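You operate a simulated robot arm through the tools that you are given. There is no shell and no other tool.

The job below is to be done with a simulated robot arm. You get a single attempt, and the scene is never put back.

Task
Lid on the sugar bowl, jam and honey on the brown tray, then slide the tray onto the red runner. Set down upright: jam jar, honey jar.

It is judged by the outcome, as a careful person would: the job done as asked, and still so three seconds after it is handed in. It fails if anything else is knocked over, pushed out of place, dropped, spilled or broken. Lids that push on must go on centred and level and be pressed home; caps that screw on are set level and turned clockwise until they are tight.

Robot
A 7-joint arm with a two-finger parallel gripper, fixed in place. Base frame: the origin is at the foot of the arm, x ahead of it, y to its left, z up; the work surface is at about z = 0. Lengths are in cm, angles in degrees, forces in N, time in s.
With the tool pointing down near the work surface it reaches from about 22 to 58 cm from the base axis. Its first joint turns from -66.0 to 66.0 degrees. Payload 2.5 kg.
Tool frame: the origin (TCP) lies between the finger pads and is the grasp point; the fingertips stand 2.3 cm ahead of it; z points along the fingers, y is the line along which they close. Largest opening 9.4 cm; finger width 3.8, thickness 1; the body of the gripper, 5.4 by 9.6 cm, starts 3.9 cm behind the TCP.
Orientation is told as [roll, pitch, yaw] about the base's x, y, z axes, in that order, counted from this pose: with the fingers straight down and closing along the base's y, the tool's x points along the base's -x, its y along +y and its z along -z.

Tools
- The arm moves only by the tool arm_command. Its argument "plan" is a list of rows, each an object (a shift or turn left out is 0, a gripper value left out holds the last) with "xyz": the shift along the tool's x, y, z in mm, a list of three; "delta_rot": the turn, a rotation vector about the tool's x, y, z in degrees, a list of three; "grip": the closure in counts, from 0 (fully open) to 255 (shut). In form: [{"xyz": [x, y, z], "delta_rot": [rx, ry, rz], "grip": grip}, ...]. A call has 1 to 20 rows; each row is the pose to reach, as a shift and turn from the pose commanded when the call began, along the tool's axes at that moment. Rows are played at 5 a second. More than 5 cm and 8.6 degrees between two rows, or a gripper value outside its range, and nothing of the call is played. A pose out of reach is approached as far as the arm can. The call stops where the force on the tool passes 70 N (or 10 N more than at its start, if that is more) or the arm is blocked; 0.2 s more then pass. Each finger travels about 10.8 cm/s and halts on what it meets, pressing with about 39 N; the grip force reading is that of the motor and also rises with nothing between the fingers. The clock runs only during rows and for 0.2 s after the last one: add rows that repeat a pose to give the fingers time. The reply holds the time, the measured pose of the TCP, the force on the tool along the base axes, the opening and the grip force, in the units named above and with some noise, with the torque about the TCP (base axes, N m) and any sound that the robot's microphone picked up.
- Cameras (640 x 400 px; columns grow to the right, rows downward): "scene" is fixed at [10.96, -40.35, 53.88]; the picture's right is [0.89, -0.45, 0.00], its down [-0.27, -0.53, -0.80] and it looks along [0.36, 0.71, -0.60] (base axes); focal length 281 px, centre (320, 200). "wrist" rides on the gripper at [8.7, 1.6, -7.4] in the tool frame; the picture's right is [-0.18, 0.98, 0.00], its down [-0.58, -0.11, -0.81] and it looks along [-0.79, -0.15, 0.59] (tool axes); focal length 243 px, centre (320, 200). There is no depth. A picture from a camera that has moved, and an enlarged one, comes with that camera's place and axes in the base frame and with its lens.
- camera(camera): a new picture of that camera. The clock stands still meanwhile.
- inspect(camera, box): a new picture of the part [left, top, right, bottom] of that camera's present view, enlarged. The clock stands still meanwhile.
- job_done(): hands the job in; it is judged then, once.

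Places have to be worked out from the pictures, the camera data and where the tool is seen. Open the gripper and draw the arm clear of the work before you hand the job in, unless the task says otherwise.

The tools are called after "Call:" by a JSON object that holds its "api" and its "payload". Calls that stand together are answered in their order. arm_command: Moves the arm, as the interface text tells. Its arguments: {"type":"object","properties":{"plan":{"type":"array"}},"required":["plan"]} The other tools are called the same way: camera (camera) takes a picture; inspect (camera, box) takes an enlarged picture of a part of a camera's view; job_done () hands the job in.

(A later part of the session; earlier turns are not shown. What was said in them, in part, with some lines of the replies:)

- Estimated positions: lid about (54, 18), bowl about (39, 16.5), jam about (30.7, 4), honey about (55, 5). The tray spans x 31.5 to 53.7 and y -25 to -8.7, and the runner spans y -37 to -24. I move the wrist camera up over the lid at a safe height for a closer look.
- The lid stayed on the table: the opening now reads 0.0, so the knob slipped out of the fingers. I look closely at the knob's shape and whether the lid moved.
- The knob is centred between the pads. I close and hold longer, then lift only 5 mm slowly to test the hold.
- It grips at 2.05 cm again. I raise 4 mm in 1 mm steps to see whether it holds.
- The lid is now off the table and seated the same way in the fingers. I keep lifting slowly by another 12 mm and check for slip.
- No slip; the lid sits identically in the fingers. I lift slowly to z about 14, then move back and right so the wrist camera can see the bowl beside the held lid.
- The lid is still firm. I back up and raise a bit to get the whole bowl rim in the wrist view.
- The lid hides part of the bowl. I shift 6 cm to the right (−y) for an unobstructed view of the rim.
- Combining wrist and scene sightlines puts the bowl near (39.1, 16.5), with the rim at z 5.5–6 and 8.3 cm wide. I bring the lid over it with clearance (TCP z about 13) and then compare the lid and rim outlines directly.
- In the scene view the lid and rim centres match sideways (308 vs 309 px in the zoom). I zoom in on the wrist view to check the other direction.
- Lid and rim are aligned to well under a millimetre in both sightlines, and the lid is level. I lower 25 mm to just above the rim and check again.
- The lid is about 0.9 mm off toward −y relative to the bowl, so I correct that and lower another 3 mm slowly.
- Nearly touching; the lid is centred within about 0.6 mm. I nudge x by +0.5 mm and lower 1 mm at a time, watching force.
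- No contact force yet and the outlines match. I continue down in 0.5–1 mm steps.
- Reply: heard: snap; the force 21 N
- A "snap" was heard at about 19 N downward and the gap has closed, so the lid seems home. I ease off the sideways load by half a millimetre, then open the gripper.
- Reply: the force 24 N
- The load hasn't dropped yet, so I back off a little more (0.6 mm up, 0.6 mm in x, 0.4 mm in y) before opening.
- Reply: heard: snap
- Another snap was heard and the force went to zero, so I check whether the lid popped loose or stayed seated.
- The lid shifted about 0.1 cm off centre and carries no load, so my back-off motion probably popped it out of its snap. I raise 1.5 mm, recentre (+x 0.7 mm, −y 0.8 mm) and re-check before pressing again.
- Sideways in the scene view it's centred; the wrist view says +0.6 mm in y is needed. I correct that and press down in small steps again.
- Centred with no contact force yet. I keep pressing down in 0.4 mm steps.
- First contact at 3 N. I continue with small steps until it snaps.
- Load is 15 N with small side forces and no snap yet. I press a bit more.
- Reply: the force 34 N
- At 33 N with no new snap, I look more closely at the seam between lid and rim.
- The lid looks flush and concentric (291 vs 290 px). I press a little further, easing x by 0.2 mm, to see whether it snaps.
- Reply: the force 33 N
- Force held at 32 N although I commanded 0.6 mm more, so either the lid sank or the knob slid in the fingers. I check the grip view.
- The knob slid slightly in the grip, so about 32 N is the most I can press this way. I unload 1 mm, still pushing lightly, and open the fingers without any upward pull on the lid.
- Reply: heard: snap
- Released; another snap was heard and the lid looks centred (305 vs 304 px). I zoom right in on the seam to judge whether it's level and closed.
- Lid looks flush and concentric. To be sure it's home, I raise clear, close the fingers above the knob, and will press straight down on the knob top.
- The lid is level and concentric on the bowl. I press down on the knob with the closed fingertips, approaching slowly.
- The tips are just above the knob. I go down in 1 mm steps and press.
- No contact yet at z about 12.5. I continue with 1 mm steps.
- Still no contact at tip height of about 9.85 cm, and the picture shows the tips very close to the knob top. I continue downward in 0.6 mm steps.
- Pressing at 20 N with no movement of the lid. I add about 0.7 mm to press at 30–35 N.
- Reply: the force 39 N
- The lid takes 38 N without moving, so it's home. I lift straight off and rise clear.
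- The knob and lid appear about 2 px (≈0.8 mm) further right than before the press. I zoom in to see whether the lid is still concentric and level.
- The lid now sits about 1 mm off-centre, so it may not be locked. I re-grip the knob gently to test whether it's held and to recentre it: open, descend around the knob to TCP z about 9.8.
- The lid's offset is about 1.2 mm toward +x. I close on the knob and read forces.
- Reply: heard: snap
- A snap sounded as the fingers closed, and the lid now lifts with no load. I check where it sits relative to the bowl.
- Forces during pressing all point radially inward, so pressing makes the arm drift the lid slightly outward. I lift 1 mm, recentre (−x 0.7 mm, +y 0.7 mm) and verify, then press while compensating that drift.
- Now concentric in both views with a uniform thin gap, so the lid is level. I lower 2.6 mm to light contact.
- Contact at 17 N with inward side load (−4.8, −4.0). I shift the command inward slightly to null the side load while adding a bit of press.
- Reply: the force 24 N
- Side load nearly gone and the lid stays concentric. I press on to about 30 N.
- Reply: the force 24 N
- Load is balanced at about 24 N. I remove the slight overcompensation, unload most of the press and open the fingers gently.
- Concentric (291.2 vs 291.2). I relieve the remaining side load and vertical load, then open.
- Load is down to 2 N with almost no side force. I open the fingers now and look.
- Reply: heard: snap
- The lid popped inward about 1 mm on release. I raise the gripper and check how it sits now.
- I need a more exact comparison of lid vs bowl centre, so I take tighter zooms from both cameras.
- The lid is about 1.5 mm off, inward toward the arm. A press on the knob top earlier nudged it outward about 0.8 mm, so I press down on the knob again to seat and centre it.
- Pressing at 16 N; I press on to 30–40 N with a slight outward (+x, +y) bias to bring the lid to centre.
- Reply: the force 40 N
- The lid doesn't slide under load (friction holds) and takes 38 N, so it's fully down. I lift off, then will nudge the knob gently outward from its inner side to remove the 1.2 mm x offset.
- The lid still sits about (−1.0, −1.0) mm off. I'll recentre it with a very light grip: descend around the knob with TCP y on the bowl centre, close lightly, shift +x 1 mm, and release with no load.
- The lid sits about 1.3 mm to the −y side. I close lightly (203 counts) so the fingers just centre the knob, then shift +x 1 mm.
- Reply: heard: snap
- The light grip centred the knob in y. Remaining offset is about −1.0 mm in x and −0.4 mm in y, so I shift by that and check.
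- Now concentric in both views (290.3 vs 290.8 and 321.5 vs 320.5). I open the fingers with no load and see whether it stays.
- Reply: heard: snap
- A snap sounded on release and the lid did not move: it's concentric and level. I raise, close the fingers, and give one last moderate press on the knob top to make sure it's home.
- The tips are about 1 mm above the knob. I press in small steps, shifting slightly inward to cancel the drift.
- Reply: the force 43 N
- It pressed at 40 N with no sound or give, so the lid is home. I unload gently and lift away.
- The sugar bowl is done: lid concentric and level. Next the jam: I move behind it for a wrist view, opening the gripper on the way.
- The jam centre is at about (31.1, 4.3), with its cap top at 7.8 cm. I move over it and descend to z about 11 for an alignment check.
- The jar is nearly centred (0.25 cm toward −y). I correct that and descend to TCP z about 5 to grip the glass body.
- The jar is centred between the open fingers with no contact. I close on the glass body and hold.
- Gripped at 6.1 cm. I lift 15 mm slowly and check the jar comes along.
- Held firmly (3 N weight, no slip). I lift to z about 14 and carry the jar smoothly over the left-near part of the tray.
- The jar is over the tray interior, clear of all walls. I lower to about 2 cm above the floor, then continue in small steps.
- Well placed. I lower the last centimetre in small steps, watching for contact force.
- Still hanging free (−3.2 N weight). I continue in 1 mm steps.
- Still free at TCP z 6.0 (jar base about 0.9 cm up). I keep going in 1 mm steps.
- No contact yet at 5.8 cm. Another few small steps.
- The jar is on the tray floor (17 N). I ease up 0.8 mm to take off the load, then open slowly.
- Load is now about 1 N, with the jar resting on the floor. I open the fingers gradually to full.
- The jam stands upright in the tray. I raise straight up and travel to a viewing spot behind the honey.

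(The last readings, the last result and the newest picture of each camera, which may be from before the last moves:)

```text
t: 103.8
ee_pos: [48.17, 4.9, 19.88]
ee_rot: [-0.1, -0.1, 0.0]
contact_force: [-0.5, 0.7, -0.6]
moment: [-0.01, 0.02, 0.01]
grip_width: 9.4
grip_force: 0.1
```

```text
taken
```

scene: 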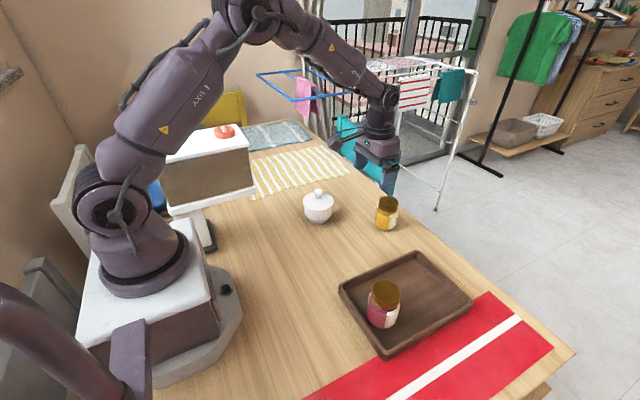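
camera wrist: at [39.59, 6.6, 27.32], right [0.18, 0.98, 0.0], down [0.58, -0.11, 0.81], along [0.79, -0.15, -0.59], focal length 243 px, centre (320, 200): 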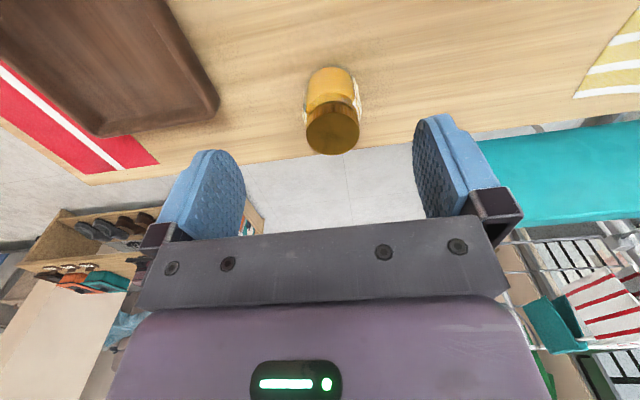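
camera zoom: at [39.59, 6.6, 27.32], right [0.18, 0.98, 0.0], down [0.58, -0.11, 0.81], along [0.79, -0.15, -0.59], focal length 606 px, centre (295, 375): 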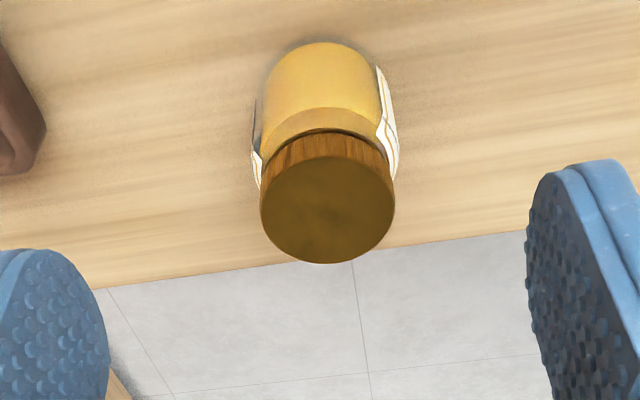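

Honey is at about (55.2, 5.05), height about 7.5 cm. I move over it and descend to z about 11 for an alignment check.

Call:
{"api": "arm_command", "payload": {"plan": [{"xyz": [-15, 0, 0]}, {"xyz": [-32, 0, 8]}, {"xyz": [-50, 0.5, 22]}, {"xyz": [-64, 0.5, 40]}, {"xyz": [-69, 0.5, 60]}, {"xyz": [-69, 0.5, 78]}, {"xyz": [-69, 0.5, 89]}, {"xyz": [-69, 0.5, 89]}]}}

Call:
{"api": "camera", "payload": {"camera": "wrist"}}

Call:
{"api": "inspect", "payload": {"camera": "scene", "box": [340, 140, 430, 250]}}

```text
t: 105.6
ee_pos: [54.88, 4.96, 11.13]
ee_rot: [0.0, 0.0, 0.0]
contact_force: [-0.8, 0.4, 0.1]
moment: [-0.04, 0.02, 0.02]
grip_width: 9.38
grip_force: 0.1
```

```text
taken
camera wrist: at [46.35, 6.64, 18.4], right [0.18, 0.98, 0.0], down [0.58, -0.11, 0.81], along [0.79, -0.15, -0.59], focal length 243 px, centre (320, 200)
```

wrist: 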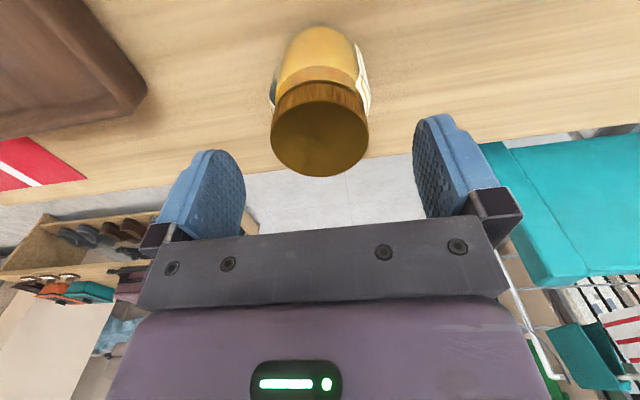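

```text
3.64 times, centred on (385, 195) of scene
camera zoom: at [10.96, -40.35, 53.88], right [0.89, -0.45, 0.0], down [-0.27, -0.53, -0.8], along [0.36, 0.71, -0.6], focal length 1022 px, centre (84, 218)
```

zoom: 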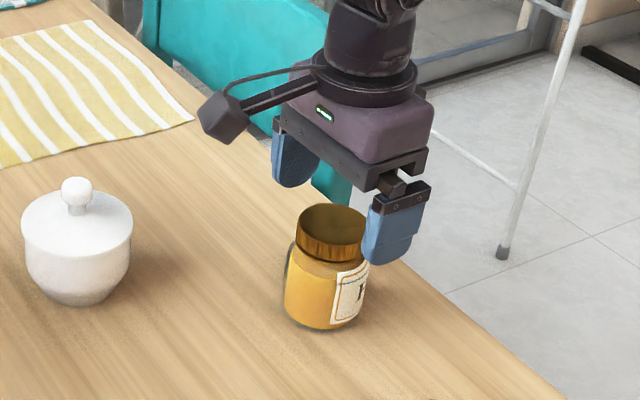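

Aligned well. I descend 60 mm to TCP z about 5 and then grip.

Call:
{"api": "arm_command", "payload": {"plan": [{"xyz": [0, 0, 12]}, {"xyz": [0, 0, 26]}, {"xyz": [0, 0, 40]}, {"xyz": [0, 0, 52]}, {"xyz": [0, 0, 60]}, {"xyz": [0, 0, 60]}]}}

Call:
{"api": "camera", "payload": {"camera": "wrist"}}

Call:
{"api": "inspect", "payload": {"camera": "scene", "box": [340, 150, 430, 250]}}

```text
t: 107.0
ee_pos: [54.93, 4.9, 5.23]
ee_rot: [0.1, -0.1, 0.1]
contact_force: [-0.5, -0.6, -0.7]
moment: [-0.02, 0.01, -0.03]
grip_width: 9.41
grip_force: 0.1
```

```text
taken
camera wrist: at [46.4, 6.61, 12.5], right [0.18, 0.98, 0.0], down [0.58, -0.11, 0.81], along [0.79, -0.15, -0.59], focal length 243 px, centre (320, 200)
```

wrist: 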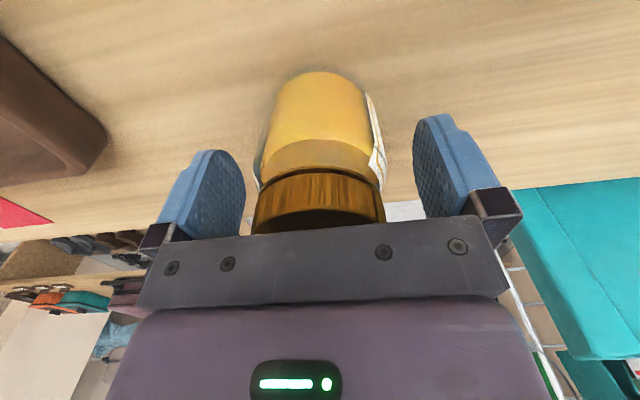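

```text
4.00 times, centred on (385, 200) of scene
camera zoom: at [10.96, -40.35, 53.88], right [0.89, -0.45, 0.0], down [-0.27, -0.53, -0.8], along [0.36, 0.71, -0.6], focal length 1124 px, centre (60, 200)
```

zoom: 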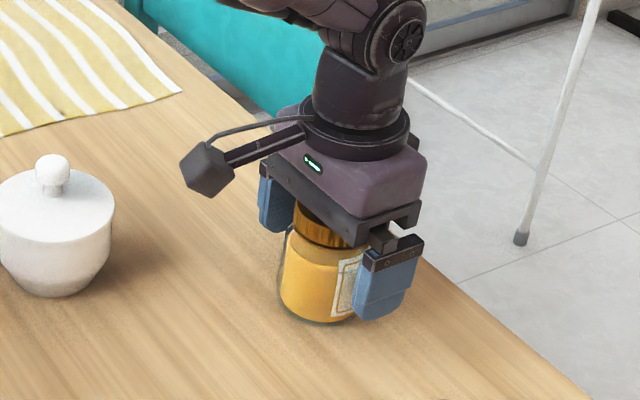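

Centred between the fingers with no contact. I close on the honey jar, hold, then lift 15 mm slowly.

Call:
{"api": "arm_command", "payload": {"plan": [{"xyz": [0, 0, 0], "grip": 60}, {"xyz": [0, 0, 0], "grip": 85}, {"xyz": [0, 0, 0], "grip": 95}, {"xyz": [0, 0, 0], "grip": 110}, {"xyz": [0, 0, 0], "grip": 255}, {"xyz": [0, 0, 0], "grip": 255}, {"xyz": [0, 0, 0], "grip": 255}, {"xyz": [0, 0, -1], "grip": 255}, {"xyz": [0, 0, -3], "grip": 255}, {"xyz": [0, 0, -6], "grip": 255}, {"xyz": [0, 0, -10], "grip": 255}, {"xyz": [0, 0, -15], "grip": 255}, {"xyz": [0, 0, -15], "grip": 255}]}}

Call:
{"api": "inspect", "payload": {"camera": "wrist", "box": [220, 50, 420, 250]}}

Call:
{"api": "inspect", "payload": {"camera": "scene", "box": [340, 150, 430, 250]}}

```text
t: 109.8
ee_pos: [55.0, 4.82, 6.61]
ee_rot: [0.0, 0.0, 0.0]
contact_force: [-0.2, -0.3, -4.2]
moment: [0.02, 0.01, -0.01]
grip_width: 6.12
grip_force: 38.8
```

```text
2.00 times, centred on (320, 150) of wrist
camera zoom: at [46.43, 6.6, 13.96], right [0.18, 0.98, 0.0], down [0.58, -0.11, 0.81], along [0.79, -0.15, -0.59], focal length 485 px, centre (320, 300)
```

zoom: 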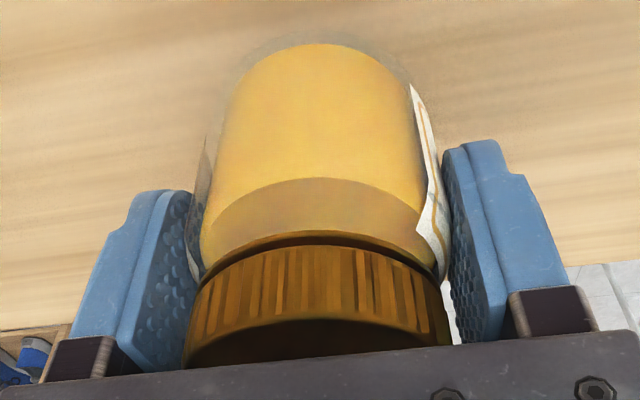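

```text
4.00 times, centred on (385, 200) of scene
camera zoom: at [10.96, -40.35, 53.88], right [0.89, -0.45, 0.0], down [-0.27, -0.53, -0.8], along [0.36, 0.71, -0.6], focal length 1124 px, centre (60, 200)
```

zoom: 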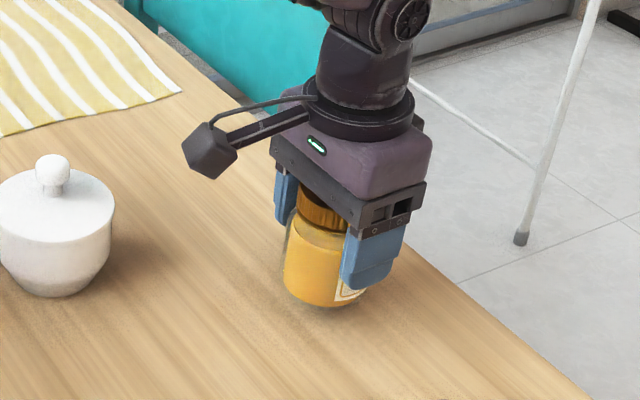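

The honey is held firmly. I lift to z about 14 and carry it over the far half of the tray at (48.2, −17.8).

Call:
{"api": "arm_command", "payload": {"plan": [{"xyz": [0, 0, -12]}, {"xyz": [0, 0, -28]}, {"xyz": [0, 0, -46]}, {"xyz": [0, 0, -62]}, {"xyz": [2, -5, -72]}, {"xyz": [5, -15, -75]}, {"xyz": [9, -30, -75]}, {"xyz": [14, -47, -75]}, {"xyz": [20, -66, -75]}, {"xyz": [26, -86, -75]}, {"xyz": [32, -106, -75]}, {"xyz": [38, -126, -75]}, {"xyz": [44, -146, -75]}, {"xyz": [50, -166, -75]}, {"xyz": [55, -184, -75]}, {"xyz": [60, -200, -75]}, {"xyz": [64, -213, -75]}, {"xyz": [67, -222, -75]}, {"xyz": [68, -226, -75]}, {"xyz": [68, -226, -75]}]}}

Call:
{"api": "camera", "payload": {"camera": "wrist"}}

Call:
{"api": "inspect", "payload": {"camera": "scene", "box": [320, 180, 490, 360]}}

```text
t: 114.0
ee_pos: [48.24, -17.72, 14.05]
ee_rot: [0.0, 0.0, -0.1]
contact_force: [-1.3, -0.2, -4.4]
moment: [-0.02, 0.02, 0.02]
grip_width: 6.12
grip_force: 38.6
```

```text
taken
camera wrist: at [39.58, -16.09, 21.38], right [0.18, 0.98, 0.0], down [0.58, -0.11, 0.81], along [0.79, -0.15, -0.59], focal length 243 px, centre (320, 200)
```

wrist: 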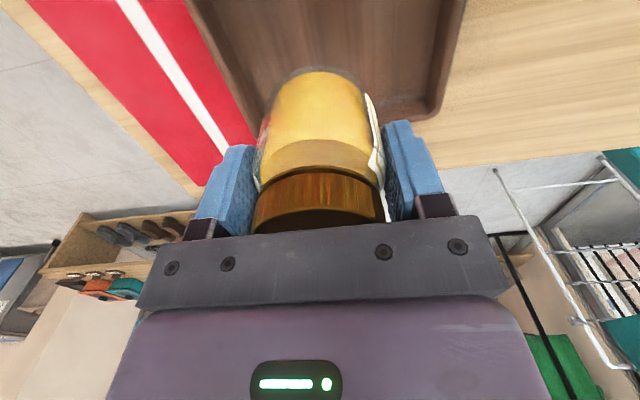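

```text
2.22 times, centred on (405, 270) of scene
camera zoom: at [10.96, -40.35, 53.88], right [0.89, -0.45, 0.0], down [-0.27, -0.53, -0.8], along [0.36, 0.71, -0.6], focal length 624 px, centre (131, 44)
```

zoom: 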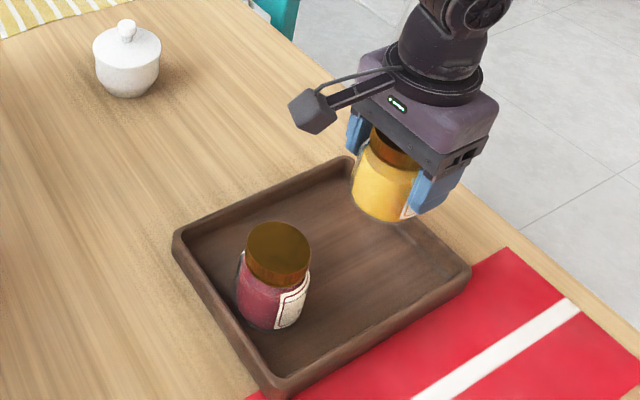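

Honey is over the free half of the tray, clear of the jam and walls. I lower 78 mm to just above the floor.

Call:
{"api": "arm_command", "payload": {"plan": [{"xyz": [0, 0, 8]}, {"xyz": [0, 0, 20]}, {"xyz": [0, 0, 34]}, {"xyz": [0, 0, 48]}, {"xyz": [0, 0, 60]}, {"xyz": [0, 0, 69]}, {"xyz": [0, 0, 75]}, {"xyz": [0, 0, 78]}, {"xyz": [0, 0, 78]}]}}

Call:
{"api": "inspect", "payload": {"camera": "scene", "box": [320, 210, 490, 360]}}

Call:
{"api": "camera", "payload": {"camera": "wrist"}}

```text
t: 116.0
ee_pos: [48.23, -17.77, 6.37]
ee_rot: [0.0, 0.0, 0.0]
contact_force: [0.4, -0.5, -3.6]
moment: [0.01, -0.01, 0.0]
grip_width: 6.09
grip_force: 39.2
```

```text
2.67 times, centred on (405, 285) of scene
camera zoom: at [10.96, -40.35, 53.88], right [0.89, -0.45, 0.0], down [-0.27, -0.53, -0.8], along [0.36, 0.71, -0.6], focal length 749 px, centre (93, -27)
```

zoom: 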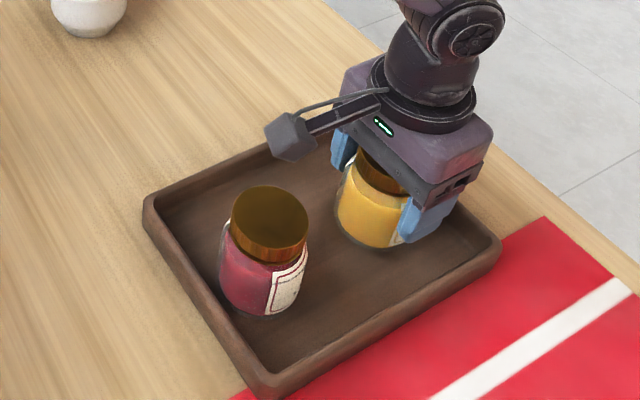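

```text
taken
camera wrist: at [39.6, -16.01, 13.58], right [0.18, 0.98, 0.0], down [0.58, -0.11, 0.81], along [0.79, -0.15, -0.59], focal length 243 px, centre (320, 200)
```

wrist: 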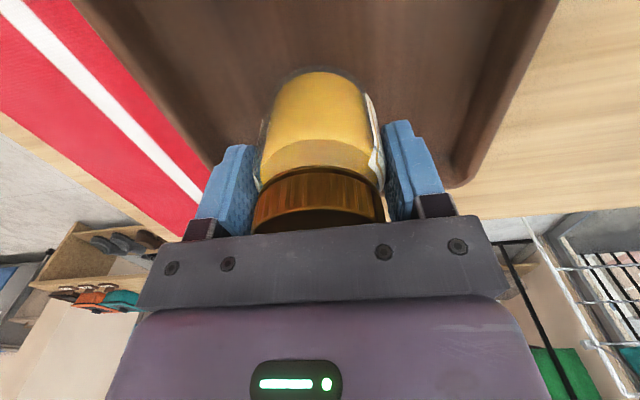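

Good clearance everywhere. I lower 4 mm more in 1 mm steps toward the floor.

Call:
{"api": "arm_command", "payload": {"plan": [{"xyz": [0, 0, 1]}, {"xyz": [0, 0, 2]}, {"xyz": [0, 0, 3]}, {"xyz": [0, 0, 4]}, {"xyz": [0, 0, 4]}]}}

```text
t: 117.2
ee_pos: [48.18, -17.71, 5.97]
ee_rot: [0.0, 0.0, -0.1]
contact_force: [0.9, -0.2, -3.2]
moment: [0.02, -0.02, 0.02]
grip_width: 6.12
grip_force: 38.3
```

Still hanging free. I continue in 0.5 mm steps.

Call:
{"api": "arm_command", "payload": {"plan": [{"xyz": [0, 0, 0.5]}, {"xyz": [0, 0, 1]}, {"xyz": [0, 0, 1.4]}, {"xyz": [0, 0, 1.4]}]}}

```text
t: 118.2
ee_pos: [48.14, -17.77, 5.68]
ee_rot: [-0.1, -0.1, -0.1]
contact_force: [-2.3, 0.6, 7.7]
moment: [0.16, 0.26, 0.0]
grip_width: 6.11
grip_force: 39.0
```

Contact at 7.7 N. I ease up 0.5 mm and open the fingers gradually.

Call:
{"api": "arm_command", "payload": {"plan": [{"xyz": [0, 0, -0.5]}, {"xyz": [0, 0, -0.5]}, {"xyz": [0, 0, -0.5], "grip": 100}, {"xyz": [0, 0, -0.5], "grip": 85}, {"xyz": [0, 0, -0.5], "grip": 70}, {"xyz": [0, 0, -0.5], "grip": 40}, {"xyz": [0, 0, -0.5], "grip": 0}, {"xyz": [0, 0, -0.5], "grip": 0}]}}

Call:
{"api": "inspect", "payload": {"camera": "scene", "box": [320, 210, 490, 360]}}

Call:
{"api": "camera", "payload": {"camera": "wrist"}}

```text
t: 120.0
ee_pos: [48.27, -17.73, 5.83]
ee_rot: [0.1, 0.1, 0.0]
contact_force: [0.4, 0.2, -0.8]
moment: [-0.01, 0.0, -0.02]
grip_width: 9.41
grip_force: 0.2
```

```text
2.67 times, centred on (405, 285) of scene
camera zoom: at [10.96, -40.35, 53.88], right [0.89, -0.45, 0.0], down [-0.27, -0.53, -0.8], along [0.36, 0.71, -0.6], focal length 749 px, centre (93, -27)
```

zoom: 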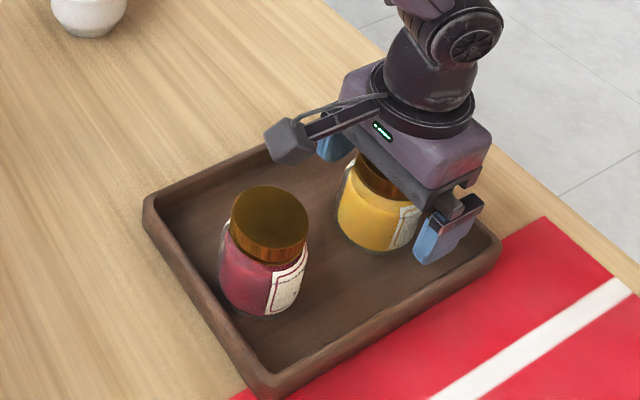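

```text
taken
camera wrist: at [39.6, -16.06, 13.12], right [0.18, 0.98, 0.0], down [0.58, -0.11, 0.81], along [0.79, -0.15, -0.59], focal length 243 px, centre (320, 200)
```

wrist: 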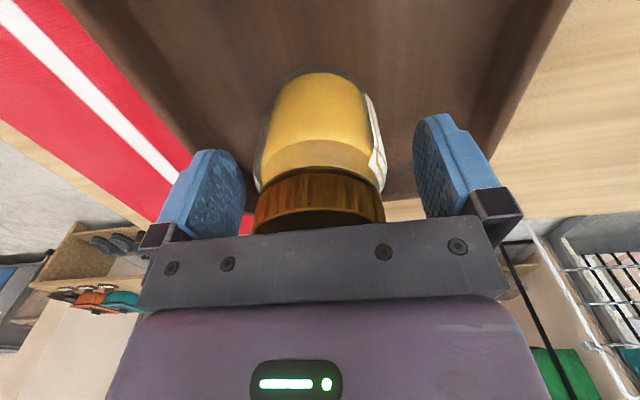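

Both jars stand upright in the tray. I raise straight up, then back off to a viewpoint behind the tray to measure the tray and runner.

Call:
{"api": "arm_command", "payload": {"plan": [{"xyz": [0, 0, -5]}, {"xyz": [0, 0, -15]}, {"xyz": [0, 0, -35]}, {"xyz": [0, 0, -65]}, {"xyz": [0, 0, -100]}, {"xyz": [0, 0, -135]}, {"xyz": [8, 1, -160]}, {"xyz": [30, 3, -175]}, {"xyz": [55, 5, -182]}, {"xyz": [80, 7, -182]}, {"xyz": [105, 9, -182]}, {"xyz": [128, 10, -182]}, {"xyz": [142, 10, -182]}, {"xyz": [142, 10, -182]}]}}

Call:
{"api": "camera", "payload": {"camera": "wrist"}}

Call:
{"api": "camera", "payload": {"camera": "scene"}}

Call:
{"api": "inspect", "payload": {"camera": "scene", "box": [330, 230, 580, 400]}}

```text
t: 123.0
ee_pos: [34.04, -16.56, 23.92]
ee_rot: [0.0, -0.1, -0.1]
contact_force: [0.2, -1.0, -0.5]
moment: [0.0, 0.01, -0.01]
grip_width: 9.39
grip_force: 0.1
```

```text
taken
camera wrist: at [25.45, -14.91, 31.26], right [0.18, 0.98, 0.0], down [0.58, -0.11, 0.81], along [0.79, -0.15, -0.59], focal length 243 px, centre (320, 200)
```

wrist: 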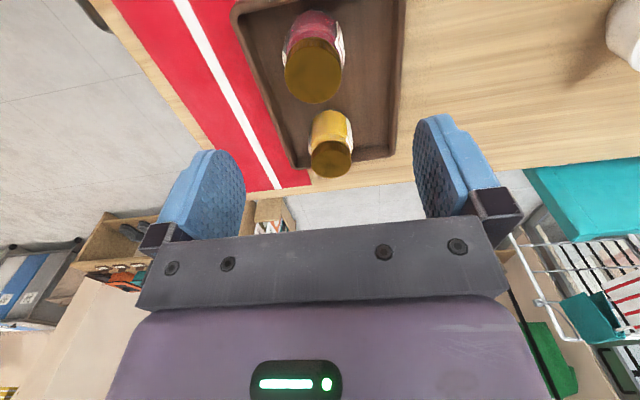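

```text
taken
```

scene: 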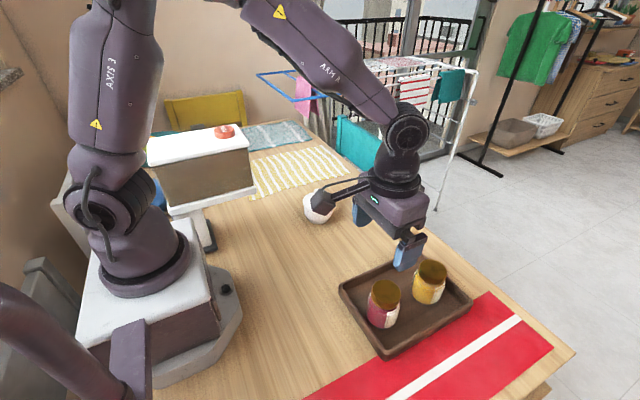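

```text
2.35 times, centred on (455, 315) of scene
camera zoom: at [10.96, -40.35, 53.88], right [0.89, -0.45, 0.0], down [-0.27, -0.53, -0.8], along [0.36, 0.71, -0.6], focal length 661 px, centre (2, -71)
```

zoom: 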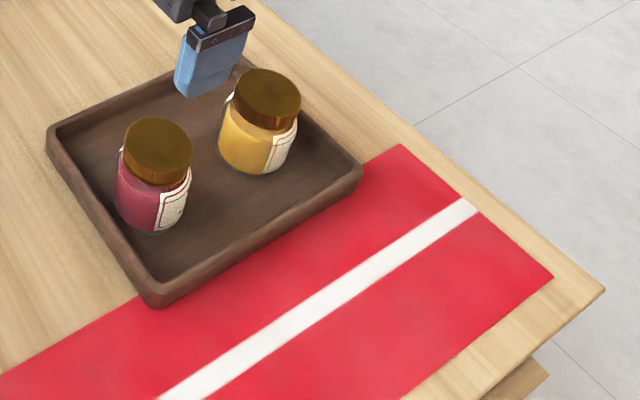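

Call:
{"api": "inspect", "payload": {"camera": "wrist", "box": [70, 0, 430, 225]}}

Call:
{"api": "inspect", "payload": {"camera": "wrist", "box": [220, 90, 420, 215]}}

```text
1.78 times, centred on (250, 112) of wrist
camera zoom: at [25.45, -14.91, 31.26], right [0.18, 0.98, 0.0], down [0.58, -0.11, 0.81], along [0.79, -0.15, -0.59], focal length 431 px, centre (444, 356)
```

zoom: 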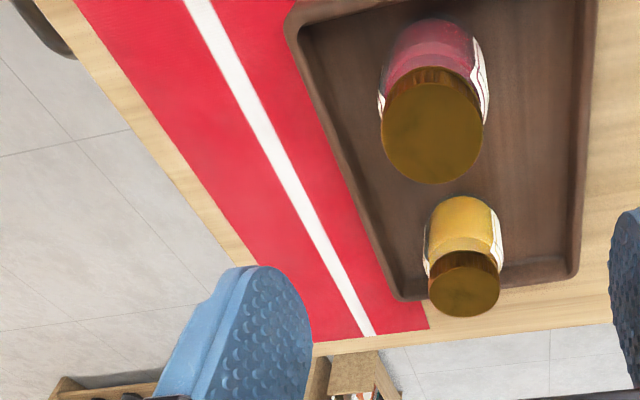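

```text
3.20 times, centred on (320, 152) of wrist
camera zoom: at [25.45, -14.91, 31.26], right [0.18, 0.98, 0.0], down [0.58, -0.11, 0.81], along [0.79, -0.15, -0.59], focal length 776 px, centre (320, 352)
```

zoom: 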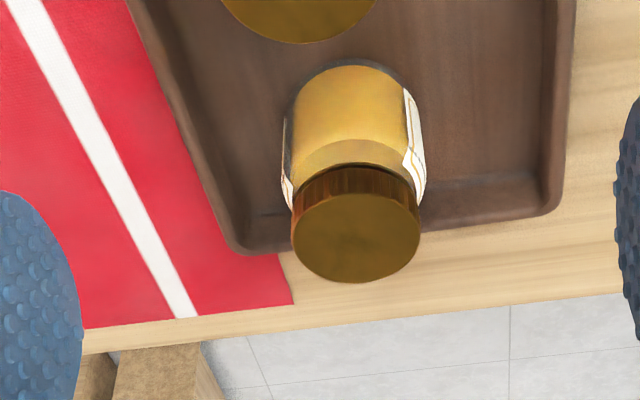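

Measurements: tray y −25.1 to −8.05 (centre −16.6), x 31.8 to 54.6; runner y −37.8 to −23.4, stripe at −30.5. I need to slide the tray about 13.7 cm toward −y. I close the fingers and move to behind the tray's +y wall at x about 42.8.

Call:
{"api": "arm_command", "payload": {"plan": [{"xyz": [-8, 12, 0], "grip": 255}, {"xyz": [-20, 30, 0], "grip": 255}, {"xyz": [-34, 52, 0], "grip": 255}, {"xyz": [-48, 74, 0], "grip": 255}, {"xyz": [-62, 96, 5], "grip": 255}, {"xyz": [-74, 115, 20], "grip": 255}, {"xyz": [-83, 128, 45], "grip": 255}, {"xyz": [-86.5, 134, 70], "grip": 255}, {"xyz": [-86.5, 134, 89], "grip": 255}, {"xyz": [-86.5, 134, 89], "grip": 255}]}}

Call:
{"api": "camera", "payload": {"camera": "wrist"}}

Call:
{"api": "camera", "payload": {"camera": "scene"}}

```text
t: 125.2
ee_pos: [42.62, -3.36, 14.97]
ee_rot: [0.0, 0.0, 0.0]
contact_force: [0.2, -0.5, -0.3]
moment: [0.0, -0.03, 0.01]
grip_width: 0.01
grip_force: 39.1
```

```text
taken
camera wrist: at [34.06, -1.65, 22.26], right [0.18, 0.98, 0.0], down [0.58, -0.11, 0.81], along [0.79, -0.15, -0.59], focal length 243 px, centre (320, 200)
```

wrist: 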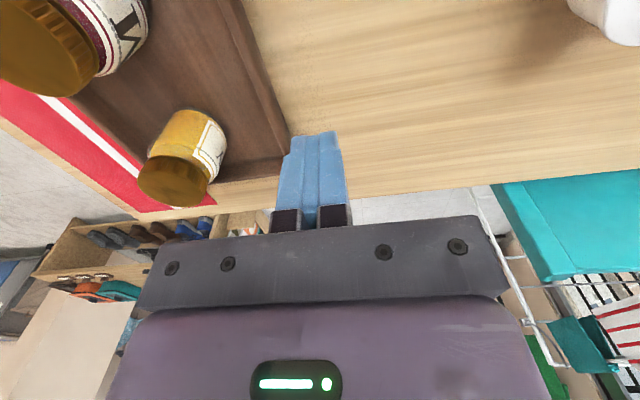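

```text
taken
```

scene: 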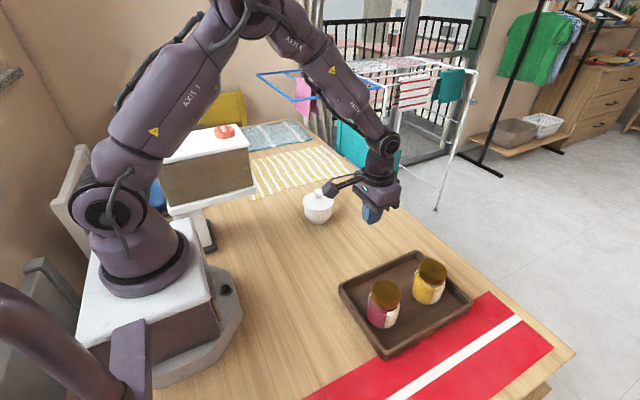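

The area behind the wall is clear, and the outer wall is at y about −8. I descend so the fingertips are about 0.9 cm above the table.

Call:
{"api": "arm_command", "payload": {"plan": [{"xyz": [0, 0, 15]}, {"xyz": [0, 0, 35]}, {"xyz": [0, 0, 55]}, {"xyz": [0, 0, 75]}, {"xyz": [0, 0, 92]}, {"xyz": [0, 0, 105]}, {"xyz": [0, 0, 113]}, {"xyz": [0, 0, 116]}, {"xyz": [0, 0, 116]}]}}

Call:
{"api": "camera", "payload": {"camera": "wrist"}}

Call:
{"api": "inspect", "payload": {"camera": "scene", "box": [320, 180, 500, 370]}}

```text
t: 127.2
ee_pos: [42.69, -3.31, 3.68]
ee_rot: [0.1, -0.1, 0.1]
contact_force: [0.0, -0.4, -0.1]
moment: [-0.01, -0.02, 0.03]
grip_width: 0.0
grip_force: 39.6
```

```text
taken
camera wrist: at [34.17, -1.53, 10.89], right [0.18, 0.98, 0.0], down [0.58, -0.11, 0.81], along [0.79, -0.15, -0.59], focal length 243 px, centre (320, 200)
```

wrist: 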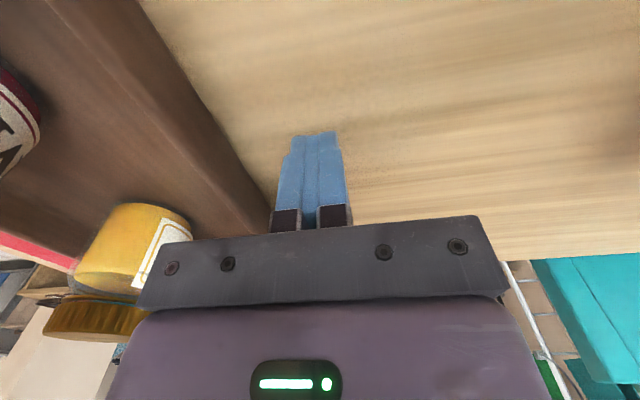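

```text
2.11 times, centred on (410, 275) of scene
camera zoom: at [10.96, -40.35, 53.88], right [0.89, -0.45, 0.0], down [-0.27, -0.53, -0.8], along [0.36, 0.71, -0.6], focal length 592 px, centre (130, 42)
```

zoom: 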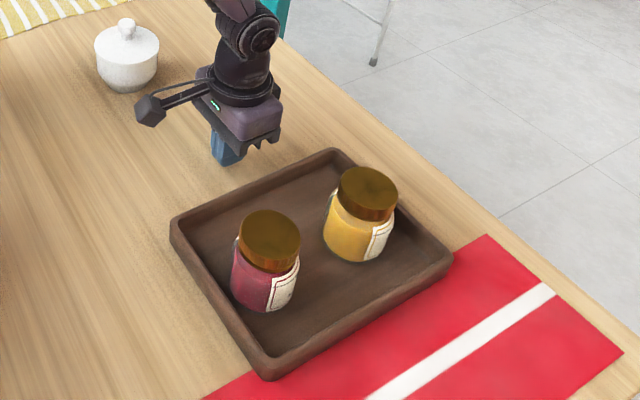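

I lower 4 mm more and approach the wall to about 0.5 cm before the expected contact.

Call:
{"api": "arm_command", "payload": {"plan": [{"xyz": [0, 0, 4]}, {"xyz": [0, -8, 4]}, {"xyz": [0, -18, 4]}, {"xyz": [0, -27, 4]}, {"xyz": [0, -32, 4]}, {"xyz": [0, -32, 4]}]}}

Call:
{"api": "camera", "payload": {"camera": "wrist"}}

Call:
{"api": "inspect", "payload": {"camera": "scene", "box": [330, 180, 450, 290]}}

```text
t: 128.6
ee_pos: [42.57, -6.41, 2.95]
ee_rot: [0.0, -0.1, 0.0]
contact_force: [0.7, -0.3, 0.3]
moment: [0.0, -0.01, 0.03]
grip_width: 0.0
grip_force: 39.2
```

```text
taken
camera wrist: at [34.06, -4.81, 10.41], right [0.18, 0.98, 0.0], down [0.58, -0.11, 0.81], along [0.79, -0.15, -0.59], focal length 243 px, centre (320, 200)
```

wrist: 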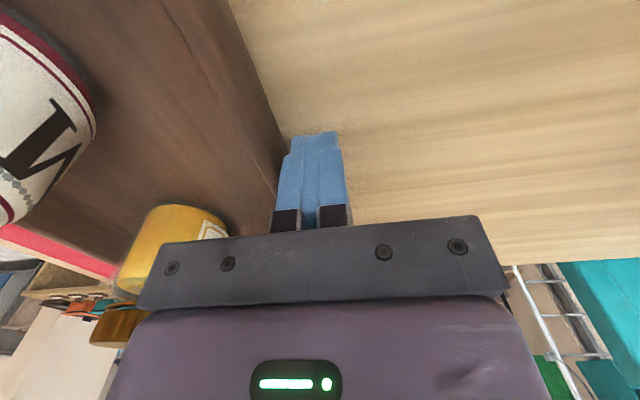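

```text
3.64 times, centred on (390, 235) of scene
camera zoom: at [10.96, -40.35, 53.88], right [0.89, -0.45, 0.0], down [-0.27, -0.53, -0.8], along [0.36, 0.71, -0.6], focal length 1022 px, centre (66, 73)
```

zoom: 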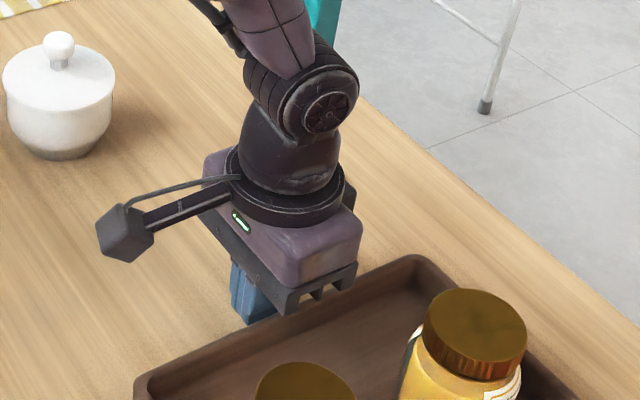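

Close to the wall. I advance in 1–2 mm steps to make gentle contact.

Call:
{"api": "arm_command", "payload": {"plan": [{"xyz": [0, -2, 0]}, {"xyz": [0, -4, 0]}, {"xyz": [0, -6, 0]}, {"xyz": [0, -8, 0]}, {"xyz": [0, -8, 0]}]}}

```text
t: 129.8
ee_pos: [42.66, -7.29, 3.2]
ee_rot: [0.0, 0.0, -0.1]
contact_force: [0.9, 5.6, 1.3]
moment: [-0.01, -0.04, 0.1]
grip_width: 0.0
grip_force: 39.0
```

Contact at y about −7.3 with 5.6 N. I push 2 cm slowly and check the tray slides straight with the jars stable.

Call:
{"api": "arm_command", "payload": {"plan": [{"xyz": [0, -2, 0]}, {"xyz": [0, -5, 0]}, {"xyz": [0, -8, 0]}, {"xyz": [0, -11, 0]}, {"xyz": [0, -14, 0]}, {"xyz": [0, -17, 0]}, {"xyz": [0, -20, 0]}, {"xyz": [0, -20, 0]}]}}

Call:
{"api": "inspect", "payload": {"camera": "scene", "box": [320, 190, 580, 400]}}

Call:
{"api": "camera", "payload": {"camera": "wrist"}}

```text
t: 131.6
ee_pos: [42.71, -9.22, 3.16]
ee_rot: [0.0, 0.0, 0.0]
contact_force: [-0.2, 6.1, 2.7]
moment: [-0.04, 0.0, -0.02]
grip_width: 0.01
grip_force: 39.2
```

```text
1.90 times, centred on (450, 295) of scene
camera zoom: at [10.96, -40.35, 53.88], right [0.89, -0.45, 0.0], down [-0.27, -0.53, -0.8], along [0.36, 0.71, -0.6], focal length 535 px, centre (72, 19)
```

zoom: 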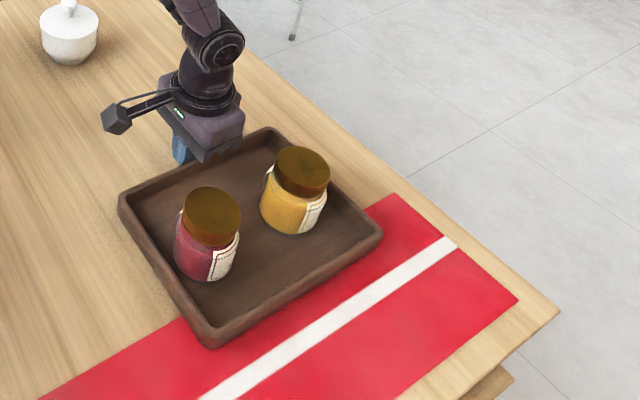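

```text
taken
camera wrist: at [34.08, -7.58, 10.48], right [0.18, 0.98, 0.0], down [0.58, -0.11, 0.81], along [0.79, -0.15, -0.59], focal length 243 px, centre (320, 200)
```

wrist: 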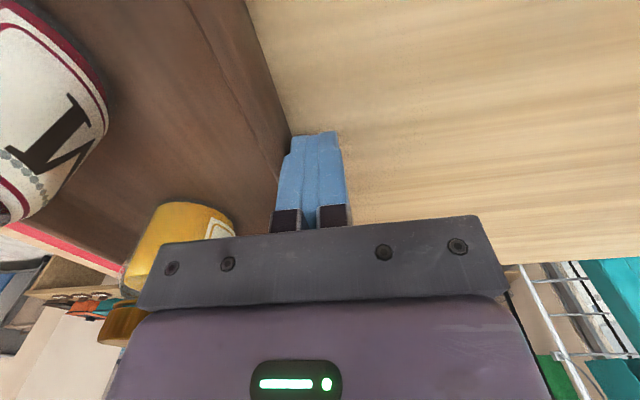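

It slides straight at about 6 N with jars steady. I push another 6 cm.

Call:
{"api": "arm_command", "payload": {"plan": [{"xyz": [0, -2, 0]}, {"xyz": [0, -5, 0]}, {"xyz": [0, -9, 0]}, {"xyz": [0, -13, 0]}, {"xyz": [0, -17, 0]}, {"xyz": [0, -21, 0]}, {"xyz": [0, -25, 0]}, {"xyz": [0, -29, 0]}, {"xyz": [0, -33, 0]}, {"xyz": [0, -37, 0]}, {"xyz": [0, -41, 0]}, {"xyz": [0, -45, 0]}, {"xyz": [0, -49, 0]}, {"xyz": [0, -53, 0]}, {"xyz": [0, -57, 0]}, {"xyz": [0, -60, 0]}, {"xyz": [0, -60, 0]}]}}

Call:
{"api": "inspect", "payload": {"camera": "scene", "box": [320, 190, 580, 400]}}

Call:
{"api": "camera", "payload": {"camera": "wrist"}}

```text
t: 135.2
ee_pos: [42.63, -15.23, 3.14]
ee_rot: [0.0, -0.1, 0.0]
contact_force: [-0.3, 5.5, 0.4]
moment: [-0.02, -0.03, 0.01]
grip_width: 0.0
grip_force: 39.1
```

```text
1.90 times, centred on (450, 295) of scene
camera zoom: at [10.96, -40.35, 53.88], right [0.89, -0.45, 0.0], down [-0.27, -0.53, -0.8], along [0.36, 0.71, -0.6], focal length 535 px, centre (72, 19)
```

zoom: 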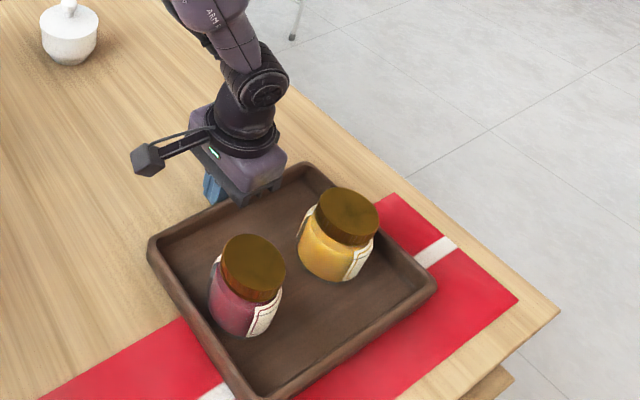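

```text
taken
camera wrist: at [34.07, -13.57, 10.43], right [0.18, 0.98, 0.0], down [0.58, -0.11, 0.81], along [0.79, -0.15, -0.59], focal length 243 px, centre (320, 200)
```

wrist: 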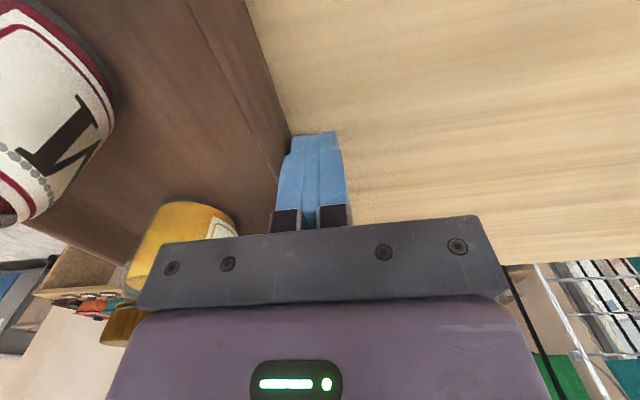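

Still straight, jars steady. The tray centre should be near y −24.7 now, so I push another 4.8 cm and then measure before the last bit.

Call:
{"api": "arm_command", "payload": {"plan": [{"xyz": [0, -2, 0]}, {"xyz": [0, -5, 0]}, {"xyz": [0, -9, 0]}, {"xyz": [0, -13, 0]}, {"xyz": [0, -17, 0]}, {"xyz": [0, -21, 0]}, {"xyz": [0, -25, 0]}, {"xyz": [0, -29, 0]}, {"xyz": [0, -33, 0]}, {"xyz": [0, -37, 0]}, {"xyz": [0, -41, 0]}, {"xyz": [0, -45, 0]}, {"xyz": [0, -48, 0]}, {"xyz": [0, -48, 0]}]}}

Call:
{"api": "inspect", "payload": {"camera": "scene", "box": [320, 190, 580, 400]}}

Call:
{"api": "camera", "payload": {"camera": "scene"}}

```text
t: 138.2
ee_pos: [42.54, -20.23, 3.12]
ee_rot: [0.0, -0.1, 0.0]
contact_force: [1.0, 4.2, 1.4]
moment: [-0.04, -0.02, -0.01]
grip_width: 0.02
grip_force: 38.8
```

```text
1.90 times, centred on (450, 295) of scene
camera zoom: at [10.96, -40.35, 53.88], right [0.89, -0.45, 0.0], down [-0.27, -0.53, -0.8], along [0.36, 0.71, -0.6], focal length 535 px, centre (72, 19)
```

zoom: 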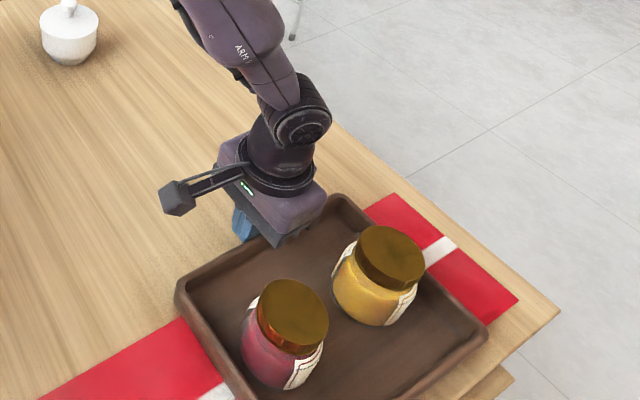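

```text
taken
```

scene: 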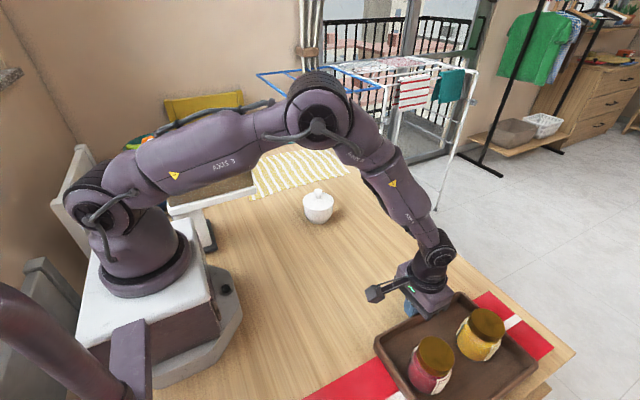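

Jars steady and tray nearly centred. I back off from the wall and rise to take a measurement view.

Call:
{"api": "arm_command", "payload": {"plan": [{"xyz": [0, 4, 0]}, {"xyz": [0, 12, 0]}, {"xyz": [0, 20, -10]}, {"xyz": [0, 24, -40]}, {"xyz": [10, 24, -80]}, {"xyz": [25, 20, -120]}, {"xyz": [45, 10, -160]}, {"xyz": [62, -5, -190]}, {"xyz": [76, -20, -208]}, {"xyz": [84, -32, -210]}, {"xyz": [84, -32, -210]}]}}

Call:
{"api": "camera", "payload": {"camera": "wrist"}}

Call:
{"api": "inspect", "payload": {"camera": "wrist", "box": [100, 0, 420, 200]}}

Call:
{"api": "inspect", "payload": {"camera": "scene", "box": [340, 250, 580, 400]}}

```text
t: 140.6
ee_pos: [34.15, -23.19, 24.05]
ee_rot: [0.0, 0.0, 0.0]
contact_force: [-0.3, -0.3, 0.0]
moment: [0.01, -0.02, 0.0]
grip_width: 0.02
grip_force: 39.0
```

```text
taken
camera wrist: at [25.57, -21.6, 31.42], right [0.18, 0.98, 0.0], down [0.58, -0.11, 0.81], along [0.79, -0.15, -0.59], focal length 243 px, centre (320, 200)
```

wrist: 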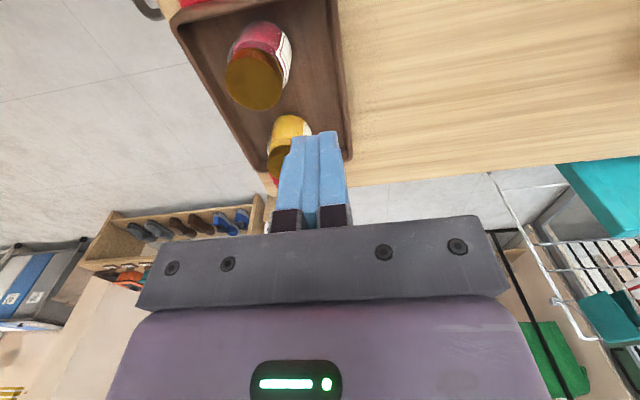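

```text
2.00 times, centred on (260, 100) of wrist
camera zoom: at [25.57, -21.6, 31.42], right [0.18, 0.98, 0.0], down [0.58, -0.11, 0.81], along [0.79, -0.15, -0.59], focal length 485 px, centre (440, 400)
```

zoom: 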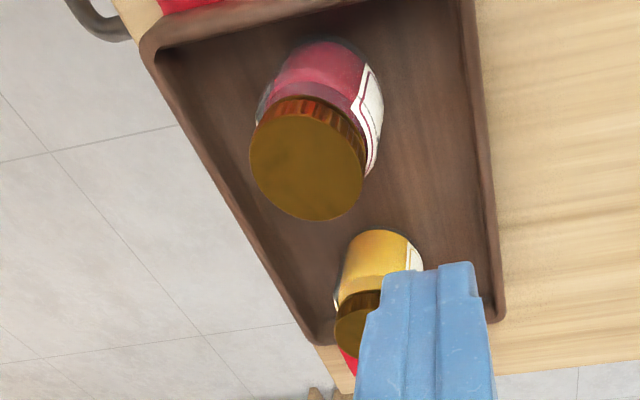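

```text
2.67 times, centred on (460, 325) of scene
camera zoom: at [10.96, -40.35, 53.88], right [0.89, -0.45, 0.0], down [-0.27, -0.53, -0.8], along [0.36, 0.71, -0.6], focal length 749 px, centre (-53, -133)
```

zoom: 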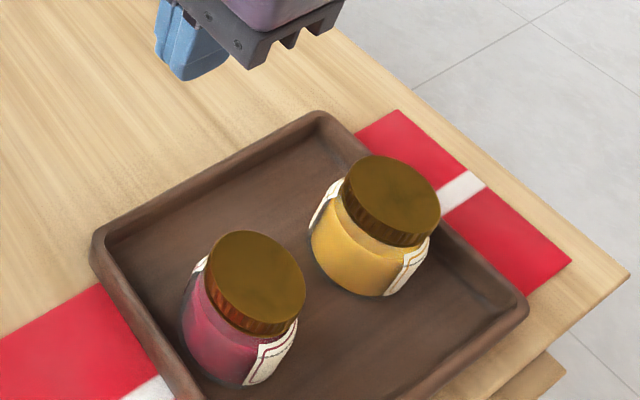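

The tray is square on the runner: centre y about −29.8 (stripe −30.5), spanning −38.1 to −21.5, so it covers the runner's full width with over 1 cm to the table edge. I retreat to the starting pose, open the gripper, and check everything.

Call:
{"api": "arm_command", "payload": {"plan": [{"xyz": [2, 4, -10], "grip": 0}, {"xyz": [6, 15, -25], "grip": 0}, {"xyz": [11, 33, -38], "grip": 0}, {"xyz": [17, 55, -48], "grip": 0}, {"xyz": [23, 80, -55], "grip": 0}, {"xyz": [29, 104, -60], "grip": 0}, {"xyz": [34, 124, -60], "grip": 0}, {"xyz": [37, 137, -60], "grip": 0}, {"xyz": [37, 140, -60], "grip": 0}, {"xyz": [37, 140, -60], "grip": 0}]}}

Call:
{"api": "camera", "payload": {"camera": "scene"}}

Call:
{"api": "inspect", "payload": {"camera": "scene", "box": [340, 250, 580, 400]}}

Call:
{"api": "inspect", "payload": {"camera": "scene", "box": [300, 180, 340, 225]}}

Call:
{"api": "camera", "payload": {"camera": "wrist"}}

```text
t: 142.8
ee_pos: [30.52, -9.28, 30.06]
ee_rot: [0.0, 0.0, -0.1]
contact_force: [-0.2, 0.0, 0.5]
moment: [-0.03, 0.02, -0.02]
grip_width: 9.39
grip_force: 0.1
```

```text
taken
```

scene: 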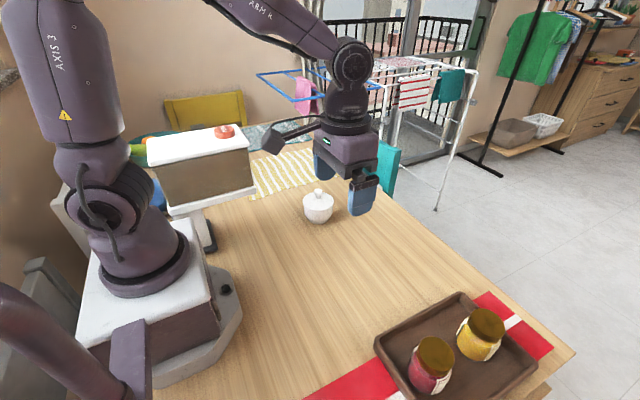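

```text
2.67 times, centred on (460, 325) of scene
camera zoom: at [10.96, -40.35, 53.88], right [0.89, -0.45, 0.0], down [-0.27, -0.53, -0.8], along [0.36, 0.71, -0.6], focal length 749 px, centre (-53, -133)
```

zoom: 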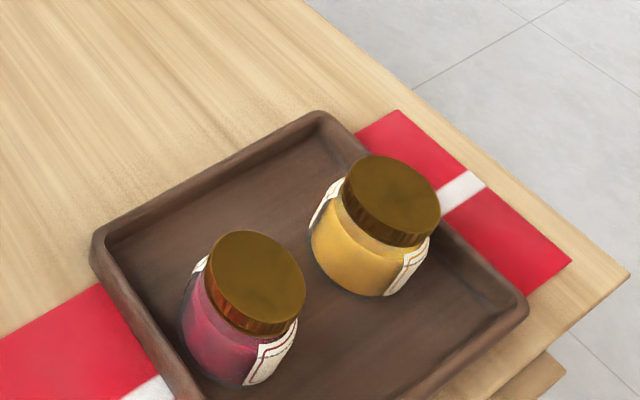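

```text
8.89 times, centred on (320, 202) of scene
camera zoom: at [10.96, -40.35, 53.88], right [0.89, -0.45, 0.0], down [-0.27, -0.53, -0.8], along [0.36, 0.71, -0.6], focal length 2498 px, centre (320, 178)
```

zoom: 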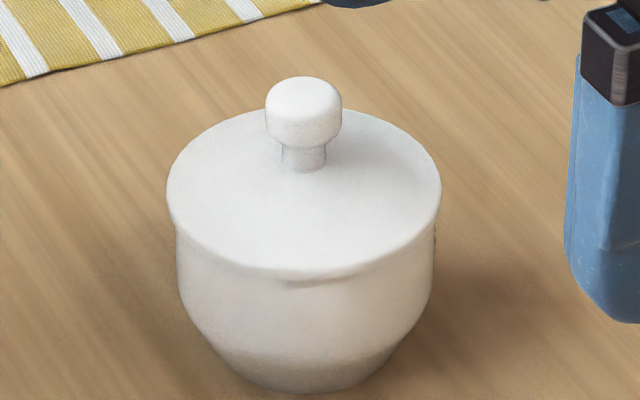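

```text
taken
camera wrist: at [21.98, -7.63, 37.42], right [0.18, 0.98, 0.0], down [0.58, -0.11, 0.81], along [0.79, -0.15, -0.59], focal length 243 px, centre (320, 200)
```

wrist: 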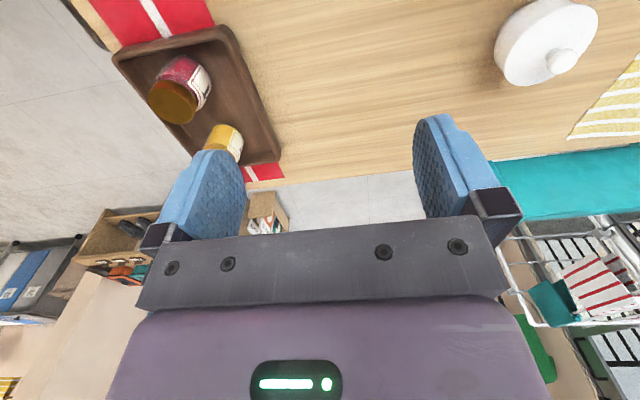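

Everything looks in place. I take one last close look at the lid seam to be sure it's level and closed.

Call:
{"api": "inspect", "payload": {"camera": "scene", "box": [303, 197, 337, 218]}}

Call:
{"api": "inspect", "payload": {"camera": "wrist", "box": [480, 0, 610, 95]}}

```text
16.00 times, centred on (320, 208) of scene
camera zoom: at [10.96, -40.35, 53.88], right [0.89, -0.45, 0.0], down [-0.27, -0.53, -0.8], along [0.36, 0.71, -0.6], focal length 4496 px, centre (320, 80)
```

zoom: 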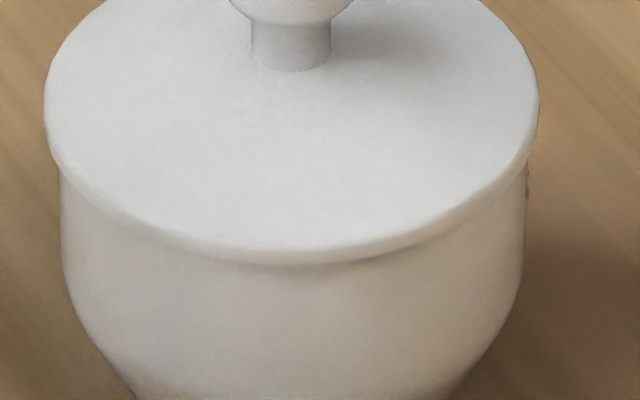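

```text
4.21 times, centred on (545, 48) of wrist
camera zoom: at [21.98, -7.63, 37.42], right [0.18, 0.98, 0.0], down [0.58, -0.11, 0.81], along [0.79, -0.15, -0.59], focal length 1022 px, centre (-627, 842)
```

zoom: 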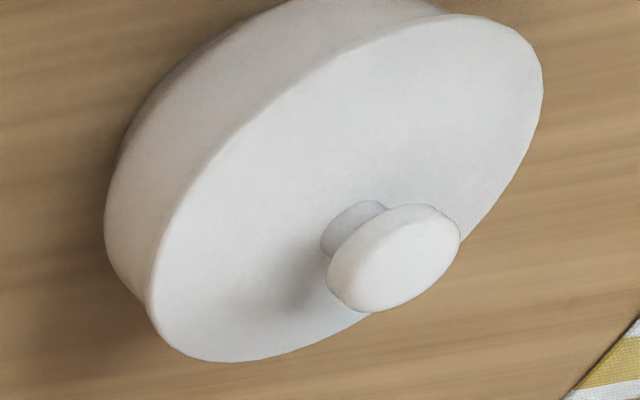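

The lid is concentric and level with its seam closed. Both jars stand upright on the tray, the tray rests square on the runner, and the arm is clear with the gripper open. I hand the job in.

Call:
{"api": "job_done", "payload": {}}

```text
The job is handed in.
```

I've handed the job in, and the final pictures show everything in place. I haven't seen the judging result.

- **Sugar bowl:** The lid is on, centred to within about a millimetre, level, and closed all round. It took several tries: the knob slipped from the fingers once, and I re-seated the lid a few times. I heard a snap on the final release, and a firm press (40 N) on the knob afterwards didn't move it.
- **Jam and honey:** Both jars stand upright on the brown tray, about 11 cm apart and clear of the sides.
- **Tray:** It slid straight onto the red runner with the jars steady. It is slightly wider than the runner and covers its full width. Its centre is about 0.7 cm short of the runner's middle stripe, and its outer edge is just over 1 cm from the edge of the table.

The bowl may have shifted by less than a millimetre while I pressed the lid on. I saw nothing else knocked or out of place. The arm is back at its starting position with the gripper open.
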